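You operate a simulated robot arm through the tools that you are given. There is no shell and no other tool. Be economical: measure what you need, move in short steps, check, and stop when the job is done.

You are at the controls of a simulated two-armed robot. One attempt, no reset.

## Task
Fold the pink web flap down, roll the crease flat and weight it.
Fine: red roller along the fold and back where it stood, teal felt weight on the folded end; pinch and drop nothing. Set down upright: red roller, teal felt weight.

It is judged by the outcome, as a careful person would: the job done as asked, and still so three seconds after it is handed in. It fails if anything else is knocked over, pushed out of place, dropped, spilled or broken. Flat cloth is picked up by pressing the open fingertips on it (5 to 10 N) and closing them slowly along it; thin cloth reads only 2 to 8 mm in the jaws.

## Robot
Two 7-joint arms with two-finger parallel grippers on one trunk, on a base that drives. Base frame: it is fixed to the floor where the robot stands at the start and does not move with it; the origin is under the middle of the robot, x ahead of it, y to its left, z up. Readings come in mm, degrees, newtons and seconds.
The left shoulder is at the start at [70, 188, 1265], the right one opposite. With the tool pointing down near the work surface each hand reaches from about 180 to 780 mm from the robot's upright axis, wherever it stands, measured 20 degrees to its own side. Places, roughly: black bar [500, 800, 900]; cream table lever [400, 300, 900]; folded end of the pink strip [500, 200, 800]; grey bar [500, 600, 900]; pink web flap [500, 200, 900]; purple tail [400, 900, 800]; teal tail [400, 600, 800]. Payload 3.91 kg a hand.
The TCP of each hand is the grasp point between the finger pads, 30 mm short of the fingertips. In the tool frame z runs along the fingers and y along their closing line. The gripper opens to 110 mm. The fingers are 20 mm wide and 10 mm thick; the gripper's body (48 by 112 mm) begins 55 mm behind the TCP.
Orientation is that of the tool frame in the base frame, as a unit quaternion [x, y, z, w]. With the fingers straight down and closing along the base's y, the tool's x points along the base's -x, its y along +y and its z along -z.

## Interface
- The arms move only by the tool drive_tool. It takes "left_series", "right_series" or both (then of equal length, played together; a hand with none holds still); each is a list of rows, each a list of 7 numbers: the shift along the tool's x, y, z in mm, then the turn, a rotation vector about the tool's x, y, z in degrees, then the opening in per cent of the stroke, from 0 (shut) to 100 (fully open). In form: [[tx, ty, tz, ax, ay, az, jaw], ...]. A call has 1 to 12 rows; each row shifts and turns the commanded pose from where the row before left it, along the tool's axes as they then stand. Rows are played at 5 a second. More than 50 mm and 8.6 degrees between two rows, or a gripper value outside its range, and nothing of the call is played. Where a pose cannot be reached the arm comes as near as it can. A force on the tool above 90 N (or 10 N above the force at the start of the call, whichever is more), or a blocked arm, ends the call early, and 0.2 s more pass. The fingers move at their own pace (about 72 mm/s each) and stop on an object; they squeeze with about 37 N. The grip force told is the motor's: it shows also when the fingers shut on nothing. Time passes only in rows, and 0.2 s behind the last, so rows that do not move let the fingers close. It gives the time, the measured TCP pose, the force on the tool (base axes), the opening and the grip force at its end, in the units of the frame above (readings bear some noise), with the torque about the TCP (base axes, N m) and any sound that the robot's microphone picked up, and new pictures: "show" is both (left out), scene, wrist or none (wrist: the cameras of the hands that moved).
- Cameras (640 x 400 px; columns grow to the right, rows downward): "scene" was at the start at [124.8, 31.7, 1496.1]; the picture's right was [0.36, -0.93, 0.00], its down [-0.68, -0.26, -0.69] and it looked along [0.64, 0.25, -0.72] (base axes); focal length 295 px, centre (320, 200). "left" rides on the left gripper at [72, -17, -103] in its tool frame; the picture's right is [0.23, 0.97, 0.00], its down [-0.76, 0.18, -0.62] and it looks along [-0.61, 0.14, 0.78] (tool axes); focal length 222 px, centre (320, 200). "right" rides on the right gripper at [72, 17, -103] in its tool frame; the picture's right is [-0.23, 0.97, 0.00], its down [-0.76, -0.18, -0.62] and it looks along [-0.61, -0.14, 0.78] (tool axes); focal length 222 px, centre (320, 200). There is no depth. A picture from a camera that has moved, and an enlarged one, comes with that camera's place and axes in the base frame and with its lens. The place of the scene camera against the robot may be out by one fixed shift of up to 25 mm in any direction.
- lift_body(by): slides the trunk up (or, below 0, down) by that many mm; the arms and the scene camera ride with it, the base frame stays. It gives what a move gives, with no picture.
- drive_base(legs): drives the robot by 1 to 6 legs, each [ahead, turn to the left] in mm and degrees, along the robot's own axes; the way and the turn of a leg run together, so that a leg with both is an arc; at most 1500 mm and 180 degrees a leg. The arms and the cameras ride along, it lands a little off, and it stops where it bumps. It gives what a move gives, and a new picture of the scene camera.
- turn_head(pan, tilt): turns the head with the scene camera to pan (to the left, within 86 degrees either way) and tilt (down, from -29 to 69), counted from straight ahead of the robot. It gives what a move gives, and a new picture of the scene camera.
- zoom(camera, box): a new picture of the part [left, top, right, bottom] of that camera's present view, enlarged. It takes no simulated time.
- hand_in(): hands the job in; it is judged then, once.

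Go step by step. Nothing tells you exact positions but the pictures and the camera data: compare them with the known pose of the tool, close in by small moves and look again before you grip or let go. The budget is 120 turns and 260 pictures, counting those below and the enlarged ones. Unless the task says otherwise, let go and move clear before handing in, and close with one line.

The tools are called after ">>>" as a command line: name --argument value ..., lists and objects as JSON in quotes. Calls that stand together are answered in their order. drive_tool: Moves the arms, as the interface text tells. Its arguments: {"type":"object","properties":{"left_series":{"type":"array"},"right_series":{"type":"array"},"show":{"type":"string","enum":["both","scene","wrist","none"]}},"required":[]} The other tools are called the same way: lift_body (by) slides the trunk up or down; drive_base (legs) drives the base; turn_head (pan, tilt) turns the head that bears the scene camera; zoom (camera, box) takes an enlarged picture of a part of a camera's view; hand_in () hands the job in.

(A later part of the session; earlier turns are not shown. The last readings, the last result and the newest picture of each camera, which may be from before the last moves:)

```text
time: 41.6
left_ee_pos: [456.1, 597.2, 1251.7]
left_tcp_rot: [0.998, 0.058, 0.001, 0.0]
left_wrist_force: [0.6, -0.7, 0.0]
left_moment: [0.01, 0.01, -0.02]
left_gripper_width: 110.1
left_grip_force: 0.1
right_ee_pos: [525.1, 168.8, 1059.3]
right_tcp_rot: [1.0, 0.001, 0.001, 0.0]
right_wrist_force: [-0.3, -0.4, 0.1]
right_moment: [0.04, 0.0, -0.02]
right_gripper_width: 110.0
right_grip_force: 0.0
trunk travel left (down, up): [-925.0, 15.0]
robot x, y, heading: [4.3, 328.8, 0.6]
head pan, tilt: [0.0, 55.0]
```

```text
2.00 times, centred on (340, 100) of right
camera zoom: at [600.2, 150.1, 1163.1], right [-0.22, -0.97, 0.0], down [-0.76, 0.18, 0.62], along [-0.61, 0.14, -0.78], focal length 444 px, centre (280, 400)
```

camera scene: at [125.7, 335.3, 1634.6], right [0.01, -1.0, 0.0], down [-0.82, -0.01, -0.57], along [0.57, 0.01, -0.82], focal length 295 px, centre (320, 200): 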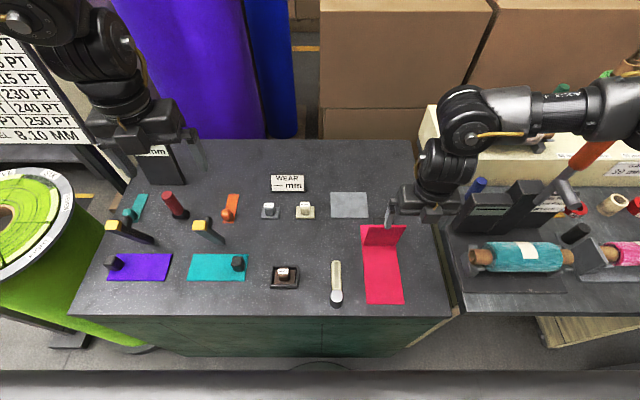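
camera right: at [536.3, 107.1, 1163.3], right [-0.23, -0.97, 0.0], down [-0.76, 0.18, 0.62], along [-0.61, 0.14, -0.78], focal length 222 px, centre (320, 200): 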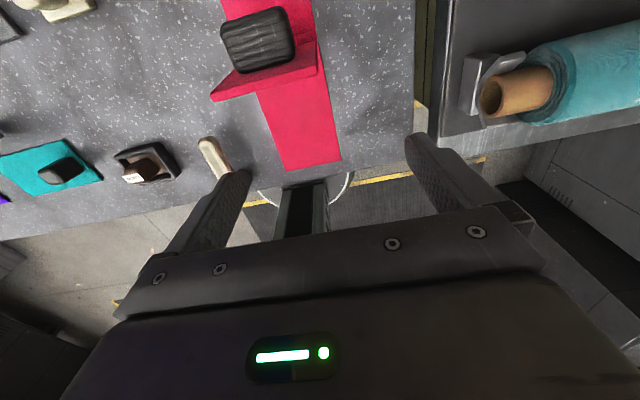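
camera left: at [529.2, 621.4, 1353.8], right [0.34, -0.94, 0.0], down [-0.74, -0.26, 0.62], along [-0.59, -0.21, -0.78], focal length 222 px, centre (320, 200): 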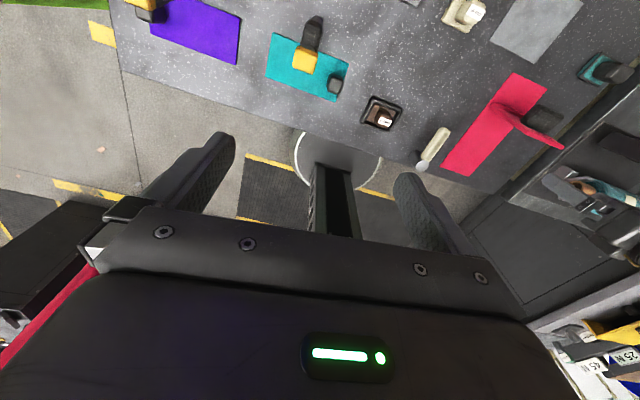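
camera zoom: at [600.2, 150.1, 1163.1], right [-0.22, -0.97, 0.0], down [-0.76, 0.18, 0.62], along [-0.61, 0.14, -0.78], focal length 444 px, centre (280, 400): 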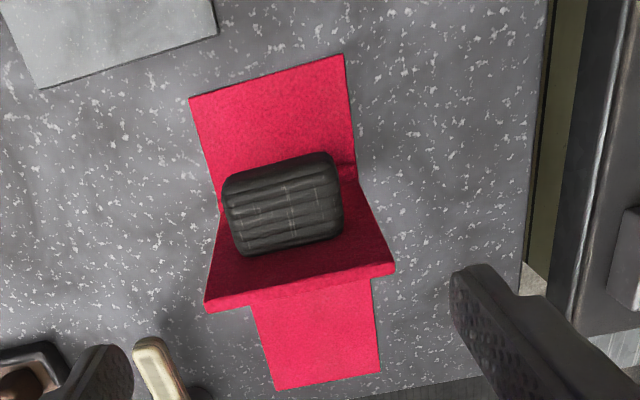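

The knob sits at y≈162, x≈518–546, z≈875–935; the flap spans y 117–207. I centre over it and lower in two steps.

>>> drive_tool --right_series '[[7, 7, 30, 0, 0, 0, 100], [0, 0, 40, 0, 0, 0, 100], [0, 0, 0, 0, 0, 0, 100]]'

>>> zoom --camera "scene" --box '[330, 180, 450, 255]'

```text
time: 42.4
left_ee_pos: [457.7, 598.1, 1251.8]
left_tcp_rot: [0.998, 0.058, 0.0, 0.0]
left_wrist_force: [0.3, -0.2, -0.2]
left_moment: [-0.02, -0.04, 0.0]
left_gripper_width: 110.1
left_grip_force: 0.2
right_ee_pos: [533.8, 159.4, 989.4]
right_tcp_rot: [1.0, 0.001, 0.001, 0.001]
right_wrist_force: [-1.0, 0.6, 0.0]
right_moment: [-0.02, -0.01, 0.01]
right_gripper_width: 109.8
right_grip_force: 0.1
trunk travel left (down, up): [-925.0, 15.0]
robot x, y, heading: [4.2, 332.0, 0.5]
head pan, tilt: [0.0, 55.0]
camera scene: at [125.1, 335.4, 1634.7], right [0.01, -1.0, 0.0], down [-0.82, -0.01, -0.57], along [0.57, 0.01, -0.82], focal length 295 px, centre (320, 200)
camera right: at [607.7, 143.0, 1093.3], right [-0.23, -0.97, 0.0], down [-0.76, 0.18, 0.62], along [-0.61, 0.14, -0.78], focal length 222 px, centre (320, 200)
```

scene: 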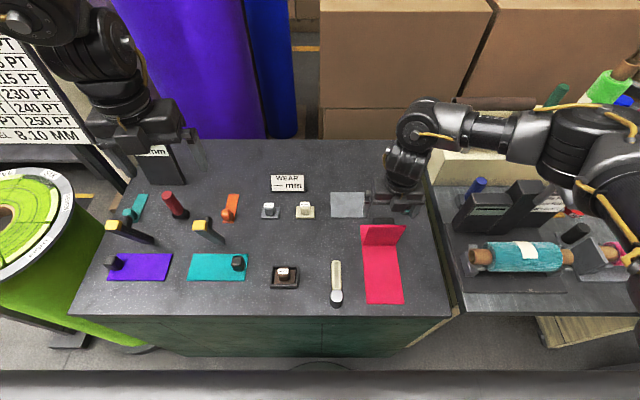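
right: 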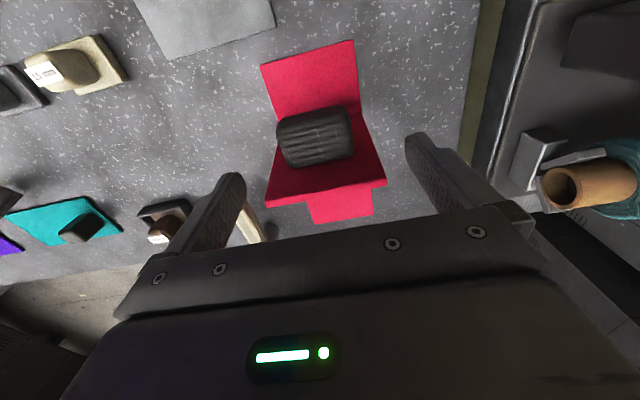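

```text
5.33 times, centred on (390, 218) of scene
camera zoom: at [125.1, 335.4, 1634.7], right [0.01, -1.0, 0.0], down [-0.82, -0.01, -0.57], along [0.57, 0.01, -0.82], focal length 1576 px, centre (-53, 107)
```

zoom: 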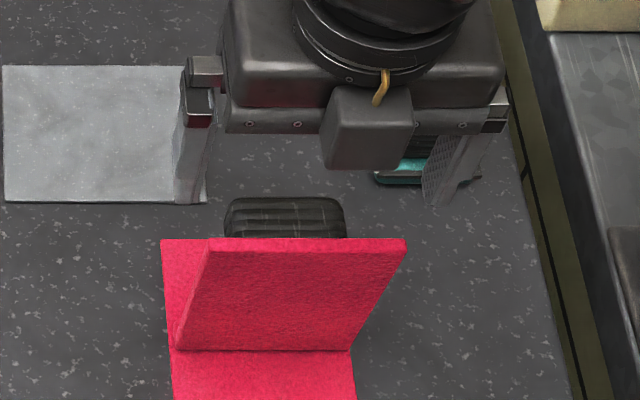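

Alignment is good. I lower to grip height, z≈945, and check before closing.

>>> drive_tool --right_series '[[-1, -3, 22, 0, 0, 0, 100], [0, 0, 22, 0, 0, 0, 80], [0, 0, 0, 0, 0, 0, 70]]' --show "wrist"

```text
time: 43.2
left_ee_pos: [457.3, 599.0, 1251.5]
left_tcp_rot: [0.998, 0.058, 0.0, 0.0]
left_wrist_force: [-0.2, -0.7, 0.1]
left_moment: [0.03, -0.03, 0.0]
left_gripper_width: 109.7
left_grip_force: 0.1
right_ee_pos: [534.0, 163.6, 945.6]
right_tcp_rot: [1.0, 0.0, 0.001, 0.002]
right_wrist_force: [-0.9, -0.4, 0.2]
right_moment: [0.0, -0.01, -0.01]
right_gripper_width: 76.9
right_grip_force: 0.0
trunk travel left (down, up): [-925.0, 15.0]
robot x, y, heading: [3.9, 333.2, 0.6]
head pan, tilt: [0.0, 55.0]
camera right: at [607.6, 146.6, 1048.6], right [-0.23, -0.97, 0.0], down [-0.76, 0.18, 0.62], along [-0.61, 0.14, -0.78], focal length 222 px, centre (320, 200)
```

right: 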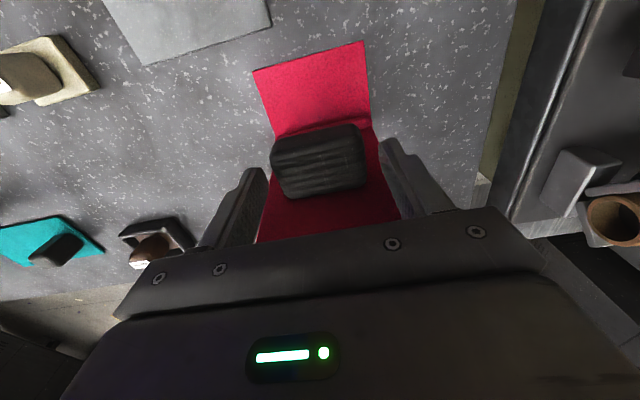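

Nicely straddled, with slightly more gap on one side. I shift 2 mm and close.

>>> drive_tool --right_series '[[0, -2, 0, 0, 0, 0, 62], [0, 0, 0, 0, 0, 0, 56], [0, 0, 0, 0, 0, 0, 51], [0, 0, 0, 0, 0, 0, 48], [0, 0, 0, 0, 0, 0, 46]]' --show "wrist"

```text
time: 44.4
left_ee_pos: [458.9, 595.6, 1250.9]
left_tcp_rot: [0.998, 0.057, 0.001, -0.001]
left_wrist_force: [-0.2, -0.1, 0.2]
left_moment: [0.05, -0.01, -0.01]
left_gripper_width: 110.0
left_grip_force: 0.1
right_ee_pos: [533.6, 163.0, 945.1]
right_tcp_rot: [1.0, 0.001, 0.0, 0.0]
right_wrist_force: [-0.2, -6.8, 0.0]
right_moment: [-0.48, 0.02, 0.18]
right_gripper_width: 59.4
right_grip_force: 45.5
trunk travel left (down, up): [-925.0, 15.0]
robot x, y, heading: [2.8, 332.3, 0.6]
head pan, tilt: [0.0, 55.0]
camera right: at [607.5, 146.6, 1048.2], right [-0.23, -0.97, 0.0], down [-0.76, 0.18, 0.62], along [-0.61, 0.14, -0.78], focal length 222 px, centre (320, 200)
```

right: 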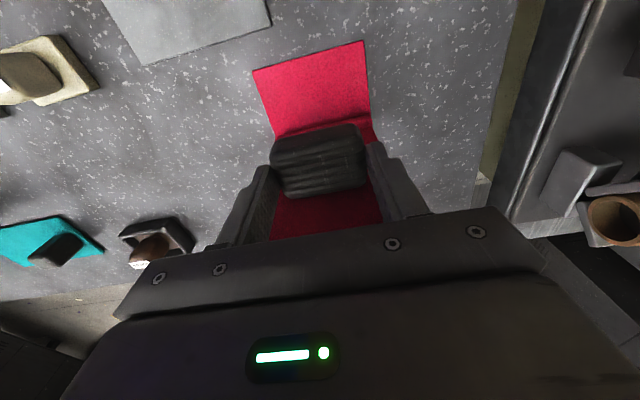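

Gripped at 59 mm. I start swinging the flap towards me along its arc, the first 20°.

>>> drive_tool --right_series '[[-6.4, 1, -1.3, 0, 0, 0, 46], [-6.4, 0, -1, 0, 0, 0, 46], [-6.5, 0, -0.2, 0, 0, 0, 46], [-6.5, 0, 0.2, 0, 0, 0, 46], [0, 0, 0, 0, 0, 0, 46]]'

```text
time: 45.6
left_ee_pos: [459.5, 596.2, 1249.6]
left_tcp_rot: [0.998, 0.057, -0.001, 0.0]
left_wrist_force: [1.6, 0.7, 0.0]
left_moment: [-0.01, 0.0, 0.0]
left_gripper_width: 110.0
left_grip_force: 0.0
right_ee_pos: [510.5, 163.0, 946.0]
right_tcp_rot: [1.0, 0.0, 0.001, 0.0]
right_wrist_force: [16.8, -4.4, -1.5]
right_moment: [0.2, -1.9, 0.29]
right_gripper_width: 59.6
right_grip_force: 44.5
trunk travel left (down, up): [-925.0, 15.0]
robot x, y, heading: [4.6, 332.7, 0.7]
head pan, tilt: [0.0, 55.0]
camera scene: at [129.2, 334.3, 1634.4], right [0.01, -1.0, 0.0], down [-0.82, -0.01, -0.57], along [0.57, 0.01, -0.82], focal length 295 px, centre (320, 200)
camera right: at [584.3, 146.1, 1050.0], right [-0.23, -0.97, 0.0], down [-0.76, 0.18, 0.62], along [-0.61, 0.14, -0.78], focal length 222 px, centre (320, 200)
```

scene: 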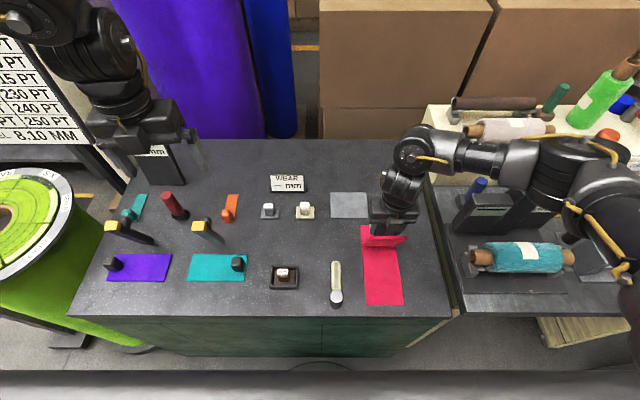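
right: 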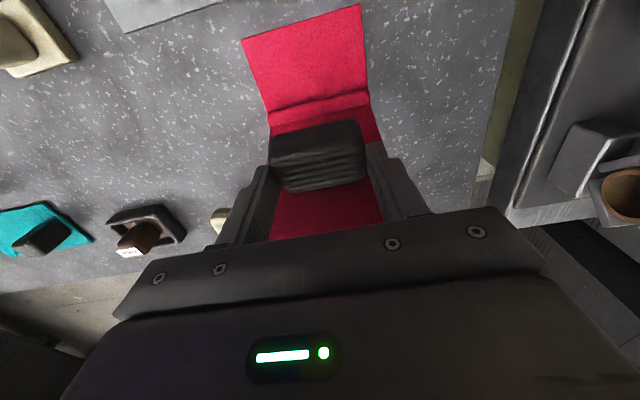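

>>> drive_tool --right_series '[[-6.5, 0, 0.9, 0, 0, 0, 46], [-6.4, 0, 1.3, 0, 0, 0, 46], [-6.2, 0, 2, 0, 0, 0, 46], [-6, 0, 2.4, 0, 0, 0, 46], [-5.8, 0, 3, 0, 0, 0, 46], [-5.5, 0, 3.4, 0, 0, 0, 46], [0, 0, 0, 0, 0, 0, 46]]'

```text
time: 47.2
left_ee_pos: [457.9, 595.3, 1250.7]
left_tcp_rot: [0.998, 0.057, 0.0, 0.0]
left_wrist_force: [0.0, -0.1, 0.2]
left_moment: [-0.01, 0.0, 0.02]
left_gripper_width: 110.2
left_grip_force: 0.0
right_ee_pos: [471.8, 163.5, 932.5]
right_tcp_rot: [1.0, 0.001, 0.001, 0.001]
right_wrist_force: [5.8, -2.9, 5.4]
right_moment: [-0.35, -0.89, 0.72]
right_gripper_width: 59.7
right_grip_force: 44.6
trunk travel left (down, up): [-925.0, 15.0]
robot x, y, heading: [2.7, 334.4, 0.8]
head pan, tilt: [0.0, 55.0]
camera scene: at [126.0, 334.9, 1634.6], right [0.01, -1.0, 0.0], down [-0.82, -0.01, -0.57], along [0.57, 0.01, -0.82], focal length 295 px, centre (320, 200)
camera right: at [545.3, 146.3, 1037.3], right [-0.22, -0.97, 0.0], down [-0.76, 0.18, 0.62], along [-0.61, 0.14, -0.78], focal length 222 px, centre (320, 200)
```

scene: 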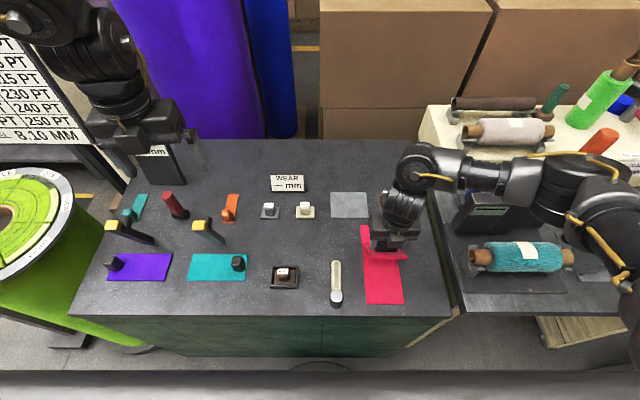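
right: 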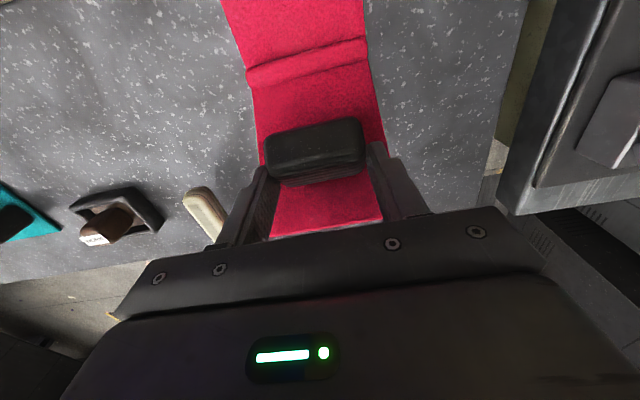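

The flap follows well, now around 50–55°. I continue to about 80°.

>>> drive_tool --right_series '[[-5.2, 0, 4, 0, 0, 0, 46], [-4.8, 0, 4.4, 0, 0, 0, 46], [-4.4, 0, 4.8, 0, 0, 0, 46], [-4, 0, 5.1, 0, 0, 0, 46], [-3.5, 0, 5.5, 0, 0, 0, 46], [-3, 0, 5.7, 0, 0, 0, 46], [0, 0, 0, 0, 0, 0, 46]]'

```text
time: 48.8
left_ee_pos: [451.4, 596.4, 1255.2]
left_tcp_rot: [0.998, 0.058, 0.002, 0.0]
left_wrist_force: [0.4, 0.3, 0.2]
left_moment: [-0.01, -0.02, 0.0]
left_gripper_width: 110.1
left_grip_force: 0.1
right_ee_pos: [442.3, 162.8, 905.9]
right_tcp_rot: [1.0, 0.002, 0.002, 0.0]
right_wrist_force: [-18.5, -5.9, 32.3]
right_moment: [0.37, -1.08, -0.12]
right_gripper_width: 59.8
right_grip_force: 45.2
trunk travel left (down, up): [-925.0, 15.0]
robot x, y, heading: [4.9, 333.3, 0.4]
head pan, tilt: [0.0, 55.0]
camera scene: at [118.0, 335.2, 1635.3], right [0.01, -1.0, 0.0], down [-0.82, -0.01, -0.58], along [0.58, 0.01, -0.82], focal length 295 px, centre (320, 200)
camera right: at [514.5, 146.1, 1010.0], right [-0.22, -0.97, 0.0], down [-0.76, 0.18, 0.62], along [-0.6, 0.14, -0.78], focal length 222 px, centre (320, 200)
```

scene: 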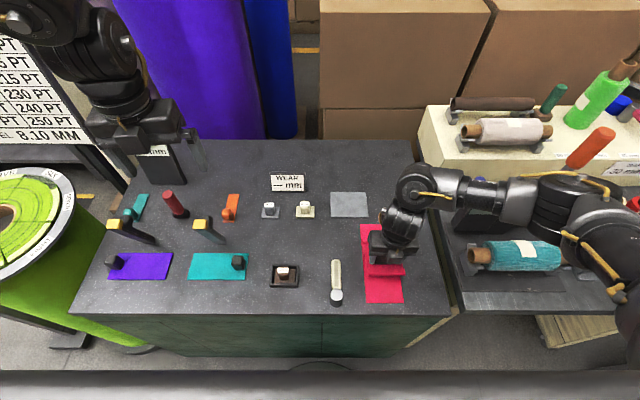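
right: 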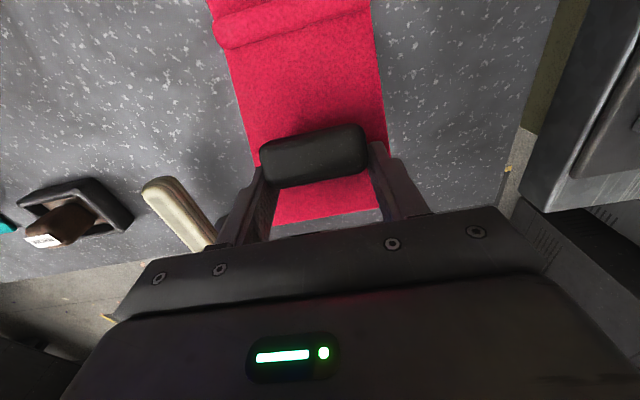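

The flap is nearly down (about 80°) and the fingertips start to bear on it. I open the jaws, rise, and look how it stays.

>>> drive_tool --right_series '[[0, 0, 0, 0, 0, 0, 60], [0, 0, 0, 0, 0, 0, 72], [0, 0, -25, 0, 0, 0, 72], [0, 0, -35, 0, 0, 0, 72], [0, 0, 0, 0, 0, 0, 72]]'

>>> zoom --camera "right" --box '[160, 0, 480, 200]'

```text
time: 50.0
left_ee_pos: [456.7, 597.4, 1250.8]
left_tcp_rot: [0.998, 0.058, 0.001, 0.0]
left_wrist_force: [0.3, 0.3, 0.3]
left_moment: [-0.02, -0.01, 0.01]
left_gripper_width: 110.1
left_grip_force: 0.0
right_ee_pos: [446.7, 164.3, 964.0]
right_tcp_rot: [1.0, 0.001, 0.001, 0.001]
right_wrist_force: [0.0, 0.8, 0.0]
right_moment: [-0.02, -0.01, -0.01]
right_gripper_width: 79.2
right_grip_force: 0.0
trunk travel left (down, up): [-925.0, 15.0]
robot x, y, heading: [6.4, 331.2, 0.5]
head pan, tilt: [0.0, 55.0]
camera scene: at [124.9, 335.1, 1634.7], right [0.01, -1.0, 0.0], down [-0.82, -0.01, -0.57], along [0.57, 0.01, -0.82], focal length 295 px, centre (320, 200)
camera right: at [519.4, 147.0, 1068.3], right [-0.23, -0.97, 0.0], down [-0.76, 0.18, 0.62], along [-0.61, 0.14, -0.78], focal length 222 px, centre (320, 200)
```

scene: 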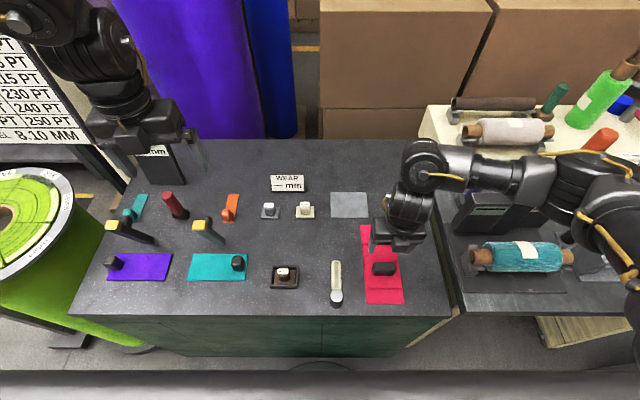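
right: 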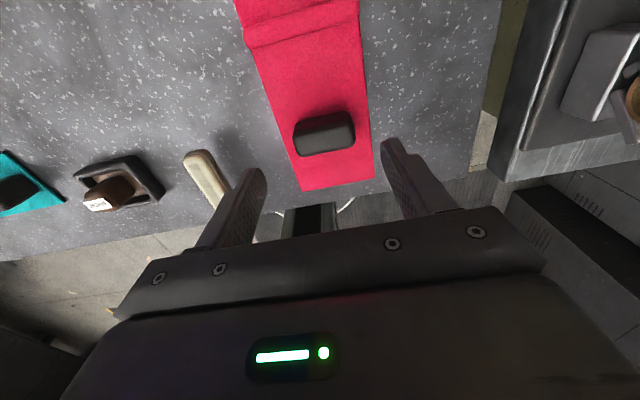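

```text
2.00 times, centred on (320, 100) of right
camera zoom: at [519.4, 147.0, 1068.3], right [-0.23, -0.97, 0.0], down [-0.76, 0.18, 0.62], along [-0.61, 0.14, -0.78], focal length 444 px, centre (320, 400)
```

zoom: 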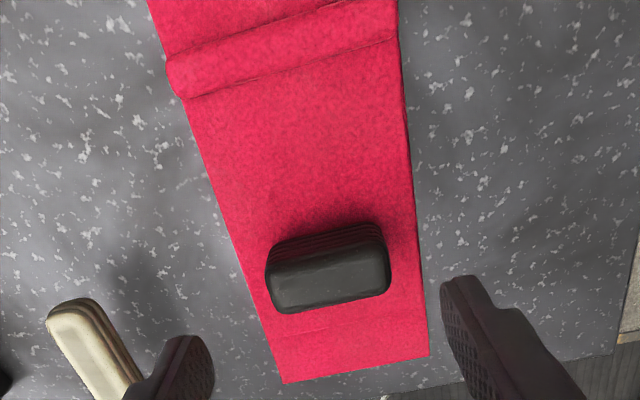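

The flap is folded over, with a raised bulge at the crease at x≈519 that needs rolling. I park the right hand and bring the left hand above the roller.

>>> drive_tool --left_series '[[0, 0, 0, 0, 0, 6.6, 100], [25, -38, 0, 0, 0, 0, 100], [25, -38, 15, 0, 0, 0, 100], [25, -38, 15, 0, 0, 0, 100], [25, -38, 15, 0, 0, 0, 100], [10, -18, 40, 0, 0, 0, 100], [0, 0, 30, 0, 0, 0, 100], [0, 0, 0, 0, 0, 0, 100]]' --right_series '[[0, 0, -40, 0, 0, 0, 100], [0, 0, -40, 0, 0, 0, 100], [-25, 35, -20, 0, 0, 0, 100], [-25, 35, 0, 0, 0, 0, 100], [-25, 35, 0, 0, 0, 0, 100], [-25, 35, 0, 0, 0, 0, 100], [-25, 10, 0, 0, 0, 0, 100], [0, 0, 0, 0, 0, 0, 100]]'

>>> zoom --camera "left" --box '[180, 0, 500, 200]'

>>> zoom --camera "scene" --box '[100, 170, 260, 270]'

```text
time: 51.8
left_ee_pos: [568.4, 767.3, 1135.2]
left_tcp_rot: [1.0, 0.001, -0.001, 0.0]
left_wrist_force: [-0.3, 0.3, 0.6]
left_moment: [-0.03, -0.01, -0.01]
left_gripper_width: 109.8
left_grip_force: 0.0
right_ee_pos: [320.3, 13.3, 1065.4]
right_tcp_rot: [1.0, 0.001, 0.002, 0.001]
right_wrist_force: [0.9, 0.2, 0.3]
right_moment: [0.0, 0.01, -0.02]
right_gripper_width: 109.7
right_grip_force: 0.1
trunk travel left (down, up): [-925.0, 15.0]
robot x, y, heading: [2.2, 330.2, 0.6]
head pan, tilt: [0.0, 55.0]
camera scene: at [126.1, 336.2, 1634.6], right [0.01, -1.0, 0.0], down [-0.82, -0.01, -0.57], along [0.57, 0.01, -0.82], focal length 295 px, centre (320, 200)
camera right: at [393.9, -2.5, 1168.1], right [-0.22, -0.97, 0.0], down [-0.76, 0.18, 0.62], along [-0.61, 0.14, -0.78], focal length 222 px, centre (320, 200)
camera left: at [641.5, 783.5, 1238.2], right [0.23, -0.97, 0.0], down [-0.76, -0.18, 0.62], along [-0.61, -0.14, -0.78], focal length 222 px, centre (320, 200)
```

scene: 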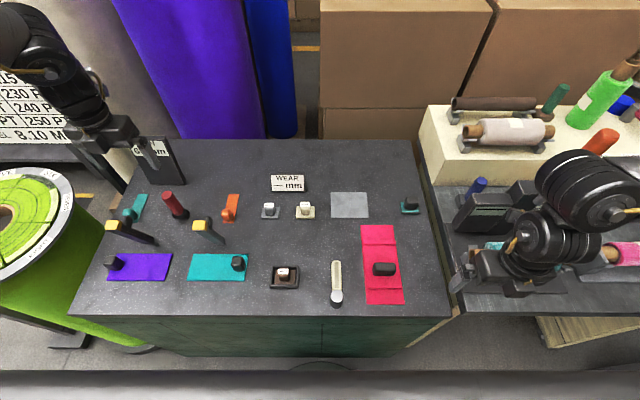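
right: 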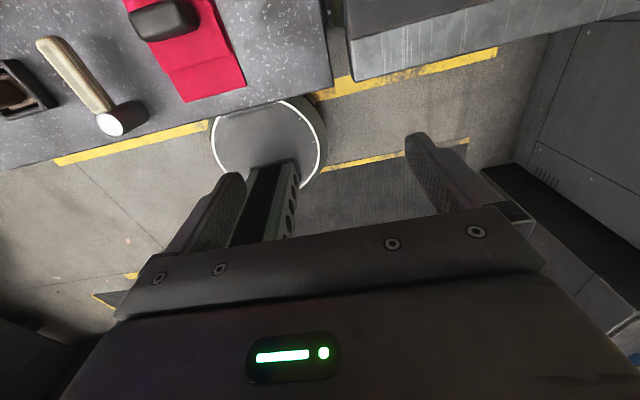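
left: 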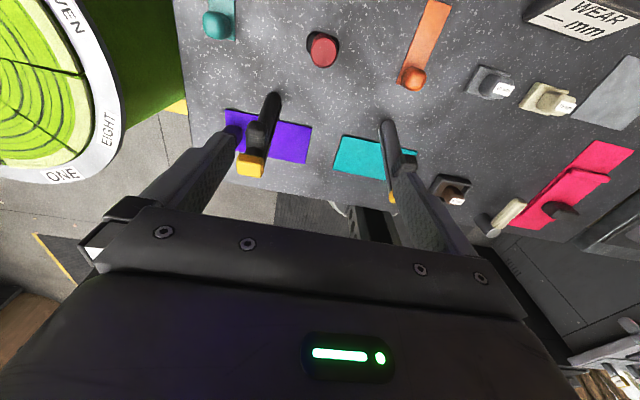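

```text
2.00 times, centred on (340, 100) of left
camera zoom: at [641.5, 783.5, 1238.2], right [0.23, -0.97, 0.0], down [-0.76, -0.18, 0.62], along [-0.61, -0.14, -0.78], focal length 444 px, centre (280, 400)
```

zoom: 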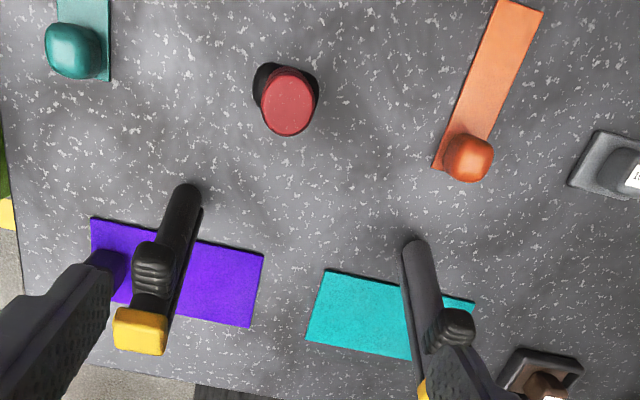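

```text
4.00 times, centred on (180, 220) of scene
camera zoom: at [126.1, 336.2, 1634.6], right [0.01, -1.0, 0.0], down [-0.82, -0.01, -0.57], along [0.57, 0.01, -0.82], focal length 1182 px, centre (880, 120)
```

zoom: 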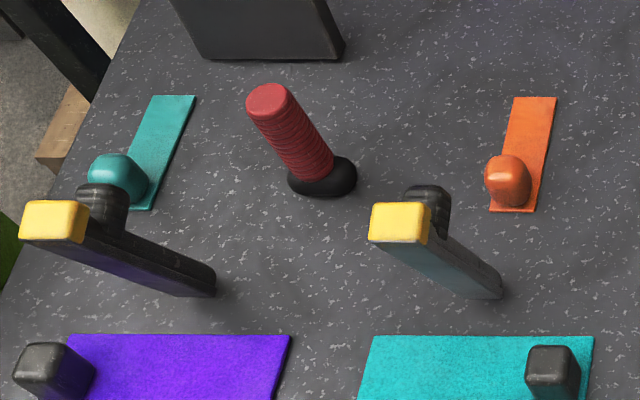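

The roller stands at about (619, 775), handle top z≈940–960. I look more closely at its foot to learn which way it rolls.

>>> drive_tool --left_series '[[-20, -10, 40, 0, 0, 0, 100], [-20, -10, 40, 0, 0, 0, 100], [0, 0, 0, 0, 0, 0, 100]]' --show "wrist"

>>> zoom --camera "left" --box '[270, 0, 430, 100]'

>>> zoom --camera "scene" --box '[150, 180, 214, 220]'

```text
time: 52.6
left_ee_pos: [525.7, 785.2, 1059.1]
left_tcp_rot: [1.0, 0.0, 0.001, -0.001]
left_wrist_force: [0.6, 0.0, -0.8]
left_moment: [0.02, 0.03, 0.0]
left_gripper_width: 110.0
left_grip_force: 0.0
left hand out of reach, approached as far as the arm can: row 2
right_ee_pos: [320.7, 13.5, 1064.6]
right_tcp_rot: [1.0, 0.001, 0.001, 0.0]
right_wrist_force: [0.4, 0.1, 0.6]
right_moment: [0.04, -0.05, 0.0]
right_gripper_width: 109.9
right_grip_force: 0.1
trunk travel left (down, up): [-925.0, 15.0]
robot x, y, heading: [4.6, 330.9, 0.5]
head pan, tilt: [0.0, 55.0]
camera left: at [599.1, 802.2, 1161.9], right [0.23, -0.97, 0.0], down [-0.76, -0.18, 0.62], along [-0.61, -0.14, -0.78], focal length 222 px, centre (320, 200)
```

left: 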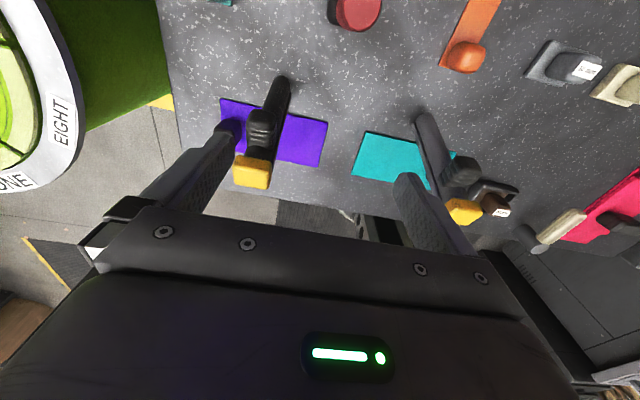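

```text
4.00 times, centred on (350, 50) of left
camera zoom: at [599.1, 802.2, 1161.9], right [0.23, -0.97, 0.0], down [-0.76, -0.18, 0.62], along [-0.61, -0.14, -0.78], focal length 888 px, centre (200, 800)
```

zoom: 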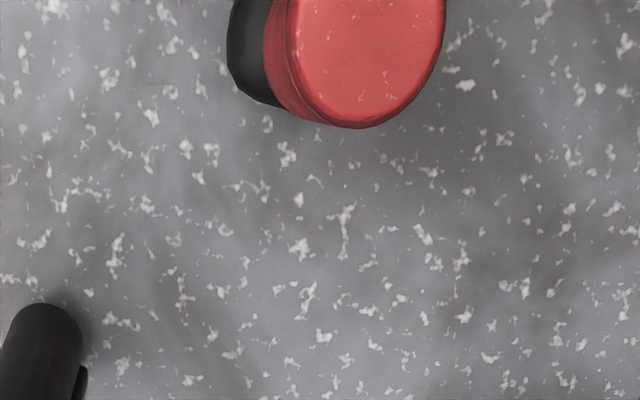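

```text
10.00 times, centred on (182, 200) of scene
camera zoom: at [125.6, 333.6, 1634.6], right [0.01, -1.0, 0.0], down [-0.82, -0.01, -0.57], along [0.57, 0.01, -0.82], focal length 2954 px, centre (1700, 200)
```

zoom: 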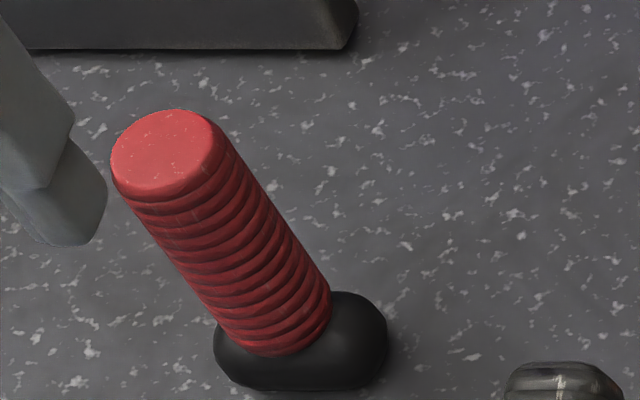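

The foot is a horizontal rounded black roller about 52 mm long with its axis along y. I turn the left hand to yaw −90° (jaws along x) so it can pick here and later turn 90° at the crease, and move over the handle.

>>> drive_tool --left_series '[[0, 0, 0, 0, 0, -8.2, 100], [0, 0, 0, 0, 0, -8.2, 100], [0, 0, 0, 0, 0, -8.2, 100], [0, 0, 0, 0, 0, -8.2, 100], [0, 0, 0, 0, 0, -8.2, 100], [0, 0, 0, 0, 0, -8.2, 100], [0, 0, 0, 0, 0, -8.2, 100], [0, 0, 0, 0, 0, -8.2, 100], [0, 0, 0, 0, 0, -8.2, 100], [0, 0, 0, 0, 0, -8.2, 100], [0, 0, 0, 0, 0, -8, 100], [0, 0, 0, 0, 0, 0, 100]]' --show "none"

>>> drive_tool --left_series '[[-10, 40, 0, 0, 0, 0, 100], [-10, 40, 0, 0, 0, 0, 100], [-10, 10, 0, 0, 0, 0, 100], [0, 0, 0, 0, 0, 0, 100]]' --show "wrist"

```text
time: 55.2
left_ee_pos: [525.8, 788.6, 1059.7]
left_tcp_rot: [0.706, 0.708, 0.0, 0.0]
left_wrist_force: [-0.8, 0.4, -0.7]
left_moment: [0.02, -0.01, 0.02]
left_gripper_width: 110.2
left_grip_force: 0.1
right_ee_pos: [321.1, 14.0, 1063.9]
right_tcp_rot: [1.0, 0.002, 0.0, 0.002]
right_wrist_force: [0.1, -0.3, -0.5]
right_moment: [-0.01, -0.01, -0.02]
right_gripper_width: 110.0
right_grip_force: 0.1
trunk travel left (down, up): [-925.0, 15.0]
robot x, y, heading: [6.8, 330.6, 0.5]
head pan, tilt: [0.0, 55.0]
```

```text
time: 56.2
left_ee_pos: [572.2, 767.2, 1103.9]
left_tcp_rot: [0.706, 0.708, 0.001, 0.0]
left_wrist_force: [0.2, 0.4, 0.8]
left_moment: [-0.02, 0.01, 0.0]
left_gripper_width: 109.9
left_grip_force: 0.1
left hand out of reach, approached as far as the arm can: row 1, 2, 3
right_ee_pos: [320.8, 13.8, 1064.5]
right_tcp_rot: [1.0, 0.001, 0.001, 0.001]
right_wrist_force: [-0.2, 0.1, -0.3]
right_moment: [-0.01, 0.03, -0.02]
right_gripper_width: 110.0
right_grip_force: 0.1
trunk travel left (down, up): [-925.0, 15.0]
robot x, y, heading: [1.7, 331.4, 0.4]
head pan, tilt: [0.0, 55.0]
camera left: at [557.0, 838.8, 1206.5], right [0.97, 0.23, 0.0], down [0.18, -0.76, 0.62], along [0.14, -0.61, -0.78], focal length 222 px, centre (320, 200)
```

left: 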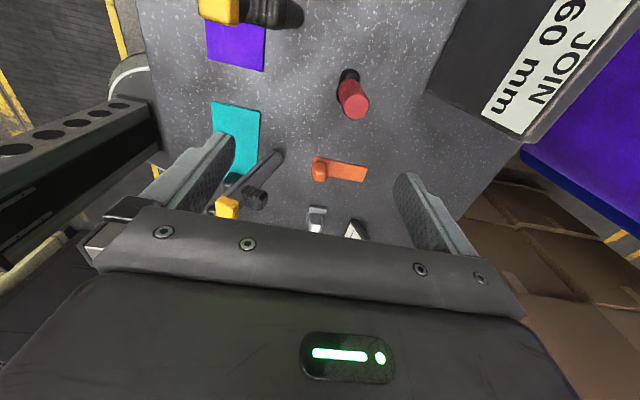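

This is a genuine reach limit at this trunk height. I raise both hands and lower the trunk by 150 mm, so that the shoulder is nearer to working height.

>>> drive_tool --left_series '[[40, 0, -20, 0, 0, 0, 100], [0, 0, -45, 0, 0, 0, 100], [0, 0, -45, 0, 0, 0, 100], [0, 0, -40, 0, 0, 0, 100], [0, 0, 0, 0, 0, 0, 100]]' --right_series '[[0, 0, -40, 0, 0, 0, 100], [0, 0, -40, 0, 0, 0, 100], [0, 0, -40, 0, 0, 0, 100], [0, 0, -40, 0, 0, 0, 100], [0, 0, 0, 0, 0, 0, 100]]' --show "none"

```text
time: 57.4
left_ee_pos: [570.7, 808.3, 1254.8]
left_tcp_rot: [0.707, 0.707, -0.001, 0.001]
left_wrist_force: [0.4, 0.5, 0.7]
left_moment: [0.0, 0.0, -0.02]
left_gripper_width: 110.1
left_grip_force: 0.0
right_ee_pos: [357.5, 7.8, 1212.5]
right_tcp_rot: [1.0, 0.001, 0.0, 0.0]
right_wrist_force: [0.5, -1.3, 0.5]
right_moment: [0.02, 0.02, 0.03]
right_gripper_width: 109.6
right_grip_force: 0.1
right hand out of reach, approached as far as the arm can: row 1, 2, 3
trunk travel left (down, up): [-925.0, 15.0]
robot x, y, heading: [2.4, 332.7, 0.6]
head pan, tilt: [0.0, 55.0]
```

>>> lift_body --by -180

>>> drive_tool --left_series '[[-10, 25, 0, 0, 0, 0, 100], [-12, 23, 0, 0, 0, 0, 100], [-11, 0, 20, 0, 0, 0, 100], [0, 0, 20, 0, 0, 0, 100], [0, 0, 0, 0, 0, 0, 100]]'

```text
time: 59.4
left_ee_pos: [573.1, 806.7, 1074.7]
left_tcp_rot: [0.707, 0.707, 0.0, 0.0]
left_wrist_force: [0.0, -1.1, -0.4]
left_moment: [0.0, 0.03, 0.01]
left_gripper_width: 109.8
left_grip_force: 0.1
right_ee_pos: [358.3, 5.7, 1030.6]
right_tcp_rot: [1.0, 0.001, 0.001, 0.001]
right_wrist_force: [0.9, 0.0, 0.1]
right_moment: [0.0, 0.0, 0.0]
right_gripper_width: 110.2
right_grip_force: 0.0
trunk travel left (down, up): [-745.0, 195.0]
robot x, y, heading: [6.1, 331.1, 0.5]
head pan, tilt: [0.0, 55.0]
```

```text
time: 60.6
left_ee_pos: [620.7, 773.7, 1035.5]
left_tcp_rot: [0.708, 0.706, 0.0, 0.0]
left_wrist_force: [-0.4, 0.0, 0.5]
left_moment: [-0.02, -0.01, -0.01]
left_gripper_width: 110.0
left_grip_force: 0.1
right_ee_pos: [358.9, 5.6, 1030.8]
right_tcp_rot: [1.0, 0.0, 0.0, 0.0]
right_wrist_force: [-0.3, -0.2, -0.4]
right_moment: [-0.02, 0.01, 0.01]
right_gripper_width: 110.2
right_grip_force: 0.1
trunk travel left (down, up): [-745.0, 195.0]
robot x, y, heading: [4.1, 331.5, 0.6]
head pan, tilt: [0.0, 55.0]
camera scene: at [126.3, 335.1, 1454.5], right [0.01, -1.0, 0.0], down [-0.82, -0.01, -0.57], along [0.57, 0.01, -0.82], focal length 295 px, centre (320, 200)
camera left: at [604.7, 845.3, 1137.3], right [0.97, 0.23, 0.0], down [0.18, -0.76, 0.62], along [0.14, -0.61, -0.78], focal length 222 px, centre (320, 200)
```

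scene: 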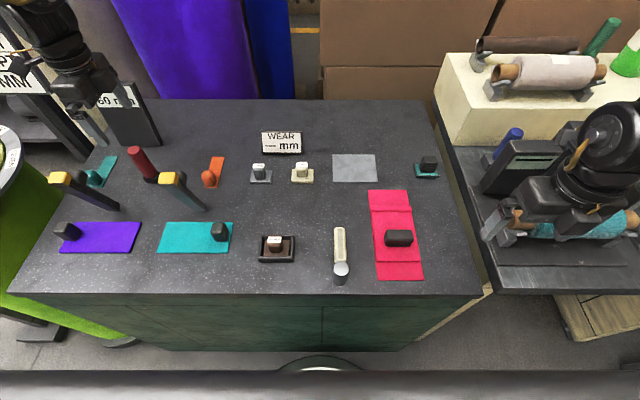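
left: 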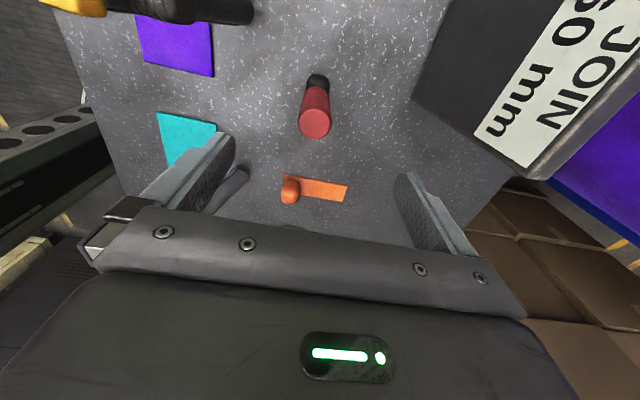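

The lower trunk works. The handle is at about (615, 777); I centre and lower to just above its top.

>>> drive_tool --left_series '[[3, -6, 20, 0, 0, 0, 100], [0, 0, 22, 0, 0, 0, 100], [0, 0, 0, 0, 0, 0, 80], [0, 0, 0, 0, 0, 0, 70]]'

>>> zoom --camera "scene" --box '[60, 90, 220, 190]'

```text
time: 61.6
left_ee_pos: [613.5, 777.0, 992.9]
left_tcp_rot: [0.707, 0.707, 0.001, 0.001]
left_wrist_force: [-0.1, 0.3, 0.1]
left_moment: [0.01, 0.0, 0.01]
left_gripper_width: 77.1
left_grip_force: 0.0
right_ee_pos: [358.1, 4.9, 1031.6]
right_tcp_rot: [1.0, 0.001, 0.001, 0.001]
right_wrist_force: [-1.5, -0.1, 0.1]
right_moment: [-0.01, -0.04, 0.02]
right_gripper_width: 109.7
right_grip_force: 0.1
trunk travel left (down, up): [-745.0, 195.0]
robot x, y, heading: [1.3, 329.9, 0.7]
head pan, tilt: [0.0, 55.0]
camera scene: at [126.1, 335.5, 1454.6], right [0.01, -1.0, 0.0], down [-0.82, -0.01, -0.57], along [0.57, 0.01, -0.82], focal length 295 px, centre (320, 200)
camera left: at [598.0, 849.2, 1095.1], right [0.97, 0.23, 0.0], down [0.18, -0.76, 0.62], along [0.14, -0.61, -0.78], focal length 222 px, centre (320, 200)
```

scene: 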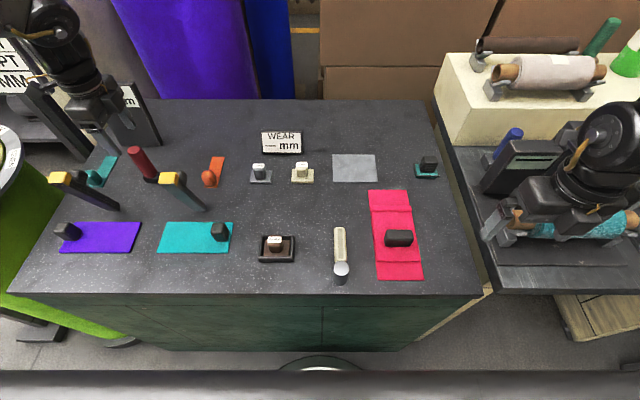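
left: 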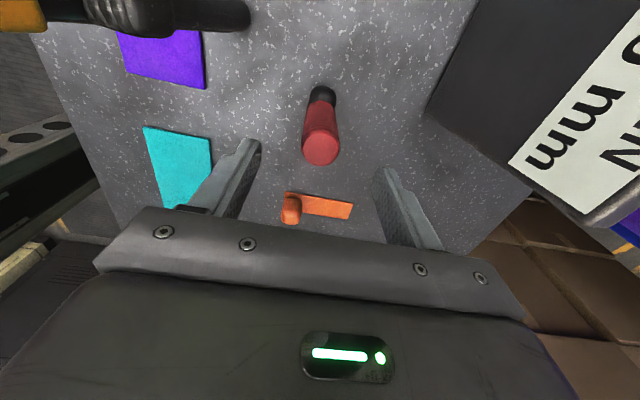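

```text
4.00 times, centred on (140, 140) of scene
camera zoom: at [126.1, 335.5, 1454.6], right [0.01, -1.0, 0.0], down [-0.82, -0.01, -0.57], along [0.57, 0.01, -0.82], focal length 1182 px, centre (1040, 440)
```

zoom: 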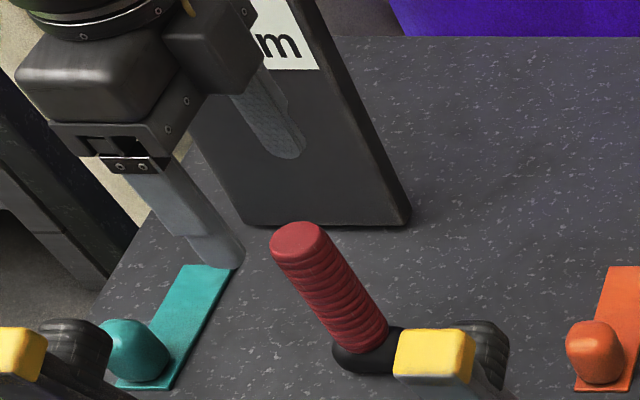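

Handle is centred between the fingers. I descend to z≈925.

>>> drive_tool --left_series '[[1, 0, 22, 0, 0, 0, 70], [0, 0, 22, 0, 0, 0, 70], [0, 0, 22, 0, 0, 0, 70], [0, 0, 0, 0, 0, 0, 60]]' --show "wrist"

>>> zoom --camera "scene" --box '[60, 90, 220, 190]'

```text
time: 62.6
left_ee_pos: [588.4, 782.0, 941.0]
left_tcp_rot: [0.708, 0.707, 0.0, 0.001]
left_wrist_force: [-0.1, 0.1, 0.6]
left_moment: [-0.03, -0.01, 0.0]
left_gripper_width: 66.0
left_grip_force: 0.3
left hand out of reach, approached as far as the arm can: row 1, 2, 3
right_ee_pos: [358.8, 5.4, 1030.8]
right_tcp_rot: [1.0, 0.001, 0.001, 0.001]
right_wrist_force: [-0.6, -0.1, -0.6]
right_moment: [-0.01, -0.02, 0.0]
right_gripper_width: 109.8
right_grip_force: 0.2
trunk travel left (down, up): [-745.0, 195.0]
robot x, y, heading: [3.8, 331.0, 0.7]
head pan, tilt: [0.0, 55.0]
camera left: at [573.4, 854.1, 1043.5], right [0.97, 0.23, 0.0], down [0.18, -0.76, 0.62], along [0.14, -0.61, -0.78], focal length 222 px, centre (320, 200)
```

left: 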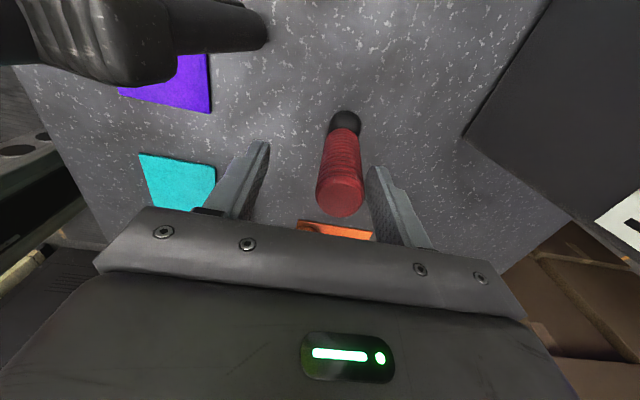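

```text
4.00 times, centred on (140, 140) of scene
camera zoom: at [126.0, 335.1, 1454.6], right [0.01, -1.0, 0.0], down [-0.82, -0.01, -0.57], along [0.57, 0.01, -0.82], focal length 1182 px, centre (1040, 440)
```

zoom: 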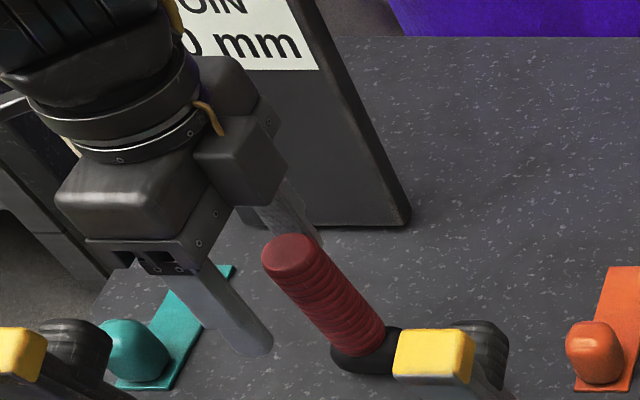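

The reach sphere is about 650 mm about the shoulder, so the trunk must go about 150 mm lower still. I rise straight up first with both hands.

>>> drive_tool --left_series '[[0, 0, -20, 0, 0, 0, 62], [0, 0, -40, 0, 0, 0, 65], [0, 0, -40, 0, 0, 0, 70], [0, 0, -40, 0, 0, 0, 70], [0, 0, -40, 0, 0, 0, 70], [0, 0, -30, 0, 0, 0, 70], [0, 0, 0, 0, 0, 0, 70]]' --right_series '[[20, 0, -25, 0, 0, 0, 100], [20, 0, -25, 0, 0, 0, 100], [20, 0, -25, 0, 0, 0, 100], [20, 0, -25, 0, 0, 0, 100], [0, 0, -25, 0, 0, 0, 100], [0, 0, -25, 0, 0, 0, 100], [0, 0, 0, 0, 0, 0, 100]]' --show "none"

```text
time: 64.2
left_ee_pos: [589.5, 782.9, 1151.4]
left_tcp_rot: [0.707, 0.707, 0.001, 0.0]
left_wrist_force: [0.9, 0.2, 0.4]
left_moment: [-0.01, 0.01, -0.01]
left_gripper_width: 76.9
left_grip_force: 0.0
right_ee_pos: [437.9, 5.7, 1180.1]
right_tcp_rot: [1.0, 0.001, 0.001, 0.001]
right_wrist_force: [0.8, -0.3, 0.6]
right_moment: [0.01, 0.01, 0.01]
right_gripper_width: 110.0
right_grip_force: 0.1
trunk travel left (down, up): [-745.0, 195.0]
robot x, y, heading: [5.6, 332.9, 0.6]
head pan, tilt: [0.0, 55.0]
```

>>> lift_body --by -150

>>> drive_tool --left_series '[[-5, 26, 0, 0, 0, 0, 70], [0, 0, 0, 0, 0, 0, 70], [0, 0, 0, 0, 0, 0, 70]]'

>>> zoom --camera "left" --box '[200, 60, 440, 210]'

```text
time: 65.9
left_ee_pos: [587.7, 782.5, 1000.6]
left_tcp_rot: [0.707, 0.707, 0.0, 0.0]
left_wrist_force: [-0.7, 0.1, -0.1]
left_moment: [0.01, 0.0, -0.01]
left_gripper_width: 77.2
left_grip_force: 0.0
right_ee_pos: [436.7, 5.9, 1030.8]
right_tcp_rot: [1.0, 0.0, 0.001, 0.0]
right_wrist_force: [0.8, -0.1, -0.8]
right_moment: [-0.04, 0.01, 0.01]
right_gripper_width: 110.1
right_grip_force: 0.0
trunk travel left (down, up): [-595.0, 345.0]
robot x, y, heading: [3.8, 329.6, 0.8]
head pan, tilt: [0.0, 55.0]
```

```text
time: 66.7
left_ee_pos: [601.2, 779.0, 994.2]
left_tcp_rot: [0.707, 0.707, 0.001, 0.001]
left_wrist_force: [0.6, 0.2, -0.6]
left_moment: [-0.01, -0.01, -0.01]
left_gripper_width: 76.8
left_grip_force: 0.1
left hand out of reach, approached as far as the arm can: row 1
right_ee_pos: [437.8, 5.5, 1031.7]
right_tcp_rot: [1.0, 0.001, 0.0, 0.001]
right_wrist_force: [-0.7, -0.7, -1.6]
right_moment: [0.01, 0.02, -0.02]
right_gripper_width: 110.0
right_grip_force: 0.0
trunk travel left (down, up): [-595.0, 345.0]
robot x, y, heading: [3.9, 328.7, 0.6]
head pan, tilt: [0.0, 55.0]
camera scene: at [126.5, 335.2, 1304.5], right [0.01, -1.0, 0.0], down [-0.82, -0.01, -0.57], along [0.57, 0.01, -0.82], focal length 295 px, centre (320, 200)
camera left: at [584.6, 850.4, 1097.1], right [0.97, 0.23, 0.0], down [0.18, -0.76, 0.62], along [0.14, -0.61, -0.78], focal length 222 px, centre (320, 200)
```

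scene: 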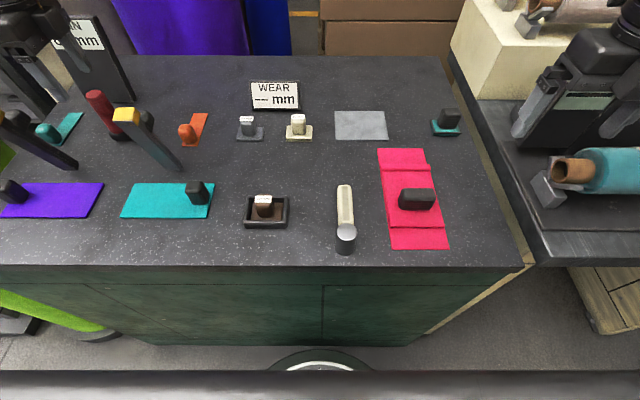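
left: 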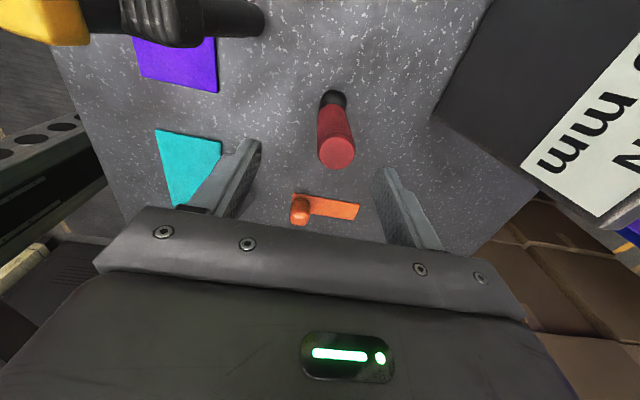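

```text
2.67 times, centred on (320, 135) of left
camera zoom: at [584.6, 850.4, 1097.1], right [0.97, 0.23, 0.0], down [0.18, -0.76, 0.62], along [0.14, -0.61, -0.78], focal length 592 px, centre (320, 373)
```

zoom: 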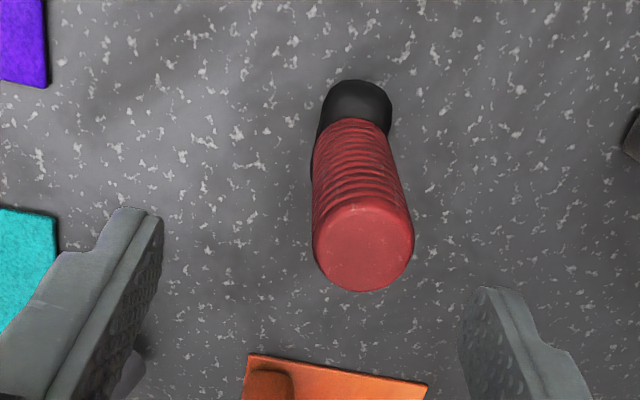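

Reach is still short. Turning the robot 30° to the right brings the left shoulder nearer to both the roller and the crease; I raise the hands first, then turn.

>>> drive_tool --left_series '[[20, -20, -40, 0, 0, 0, 100], [20, -20, -40, 0, 0, 0, 100], [20, -20, -40, 0, 0, 0, 100], [0, -20, -30, 0, 0, 0, 100], [0, 0, 0, 0, 0, 0, 100]]' --right_series '[[0, 0, -40, 0, 0, 0, 100], [0, 0, -40, 0, 0, 0, 100], [0, 0, -40, 0, 0, 0, 100], [0, 0, 0, 0, 0, 0, 100], [0, 0, 0, 0, 0, 0, 100]]' --show "none"

>>> drive_base --legs '[[0, -30]]'

```text
time: 67.9
left_ee_pos: [501.3, 836.6, 1122.1]
left_tcp_rot: [0.707, 0.707, 0.0, 0.002]
left_wrist_force: [1.0, 0.3, 0.3]
left_moment: [-0.03, 0.0, -0.01]
left_gripper_width: 109.9
left_grip_force: 0.1
left hand out of reach, approached as far as the arm can: row 2, 3, 4
right_ee_pos: [437.0, 6.6, 1150.9]
right_tcp_rot: [1.0, 0.001, 0.0, 0.001]
right_wrist_force: [-0.2, 0.1, 0.1]
right_moment: [0.0, 0.01, -0.02]
right_gripper_width: 110.2
right_grip_force: 0.1
trunk travel left (down, up): [-595.0, 345.0]
robot x, y, heading: [4.3, 334.8, 0.6]
head pan, tilt: [0.0, 55.0]
```

```text
time: 69.8
left_ee_pos: [687.2, 520.1, 1122.3]
left_tcp_rot: [0.866, 0.5, 0.002, 0.001]
left_wrist_force: [1.0, 0.2, -0.3]
left_moment: [0.03, 0.0, -0.03]
left_gripper_width: 109.9
left_grip_force: 0.1
right_ee_pos: [214.7, -165.5, 1150.9]
right_tcp_rot: [0.966, -0.258, -0.001, 0.001]
right_wrist_force: [0.2, 0.2, 0.4]
right_moment: [0.01, -0.01, 0.0]
right_gripper_width: 109.9
right_grip_force: 0.2
trunk travel left (down, up): [-595.0, 345.0]
robot x, y, heading: [4.2, 331.7, -29.2]
head pan, tilt: [0.0, 55.0]
camera scene: at [110.0, 273.9, 1304.6], right [-0.49, -0.87, 0.0], down [-0.71, 0.4, -0.57], along [0.5, -0.28, -0.82], focal length 295 px, centre (320, 200)
```

scene: 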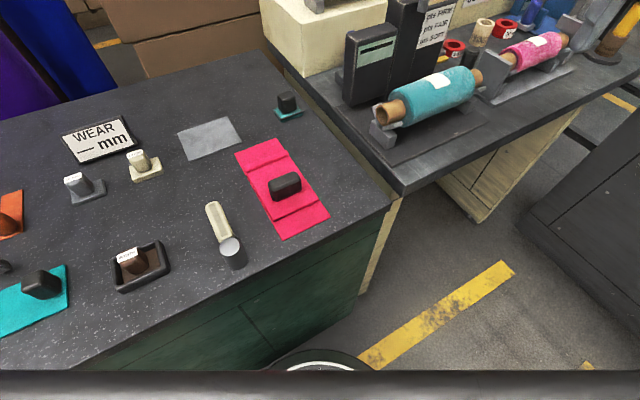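

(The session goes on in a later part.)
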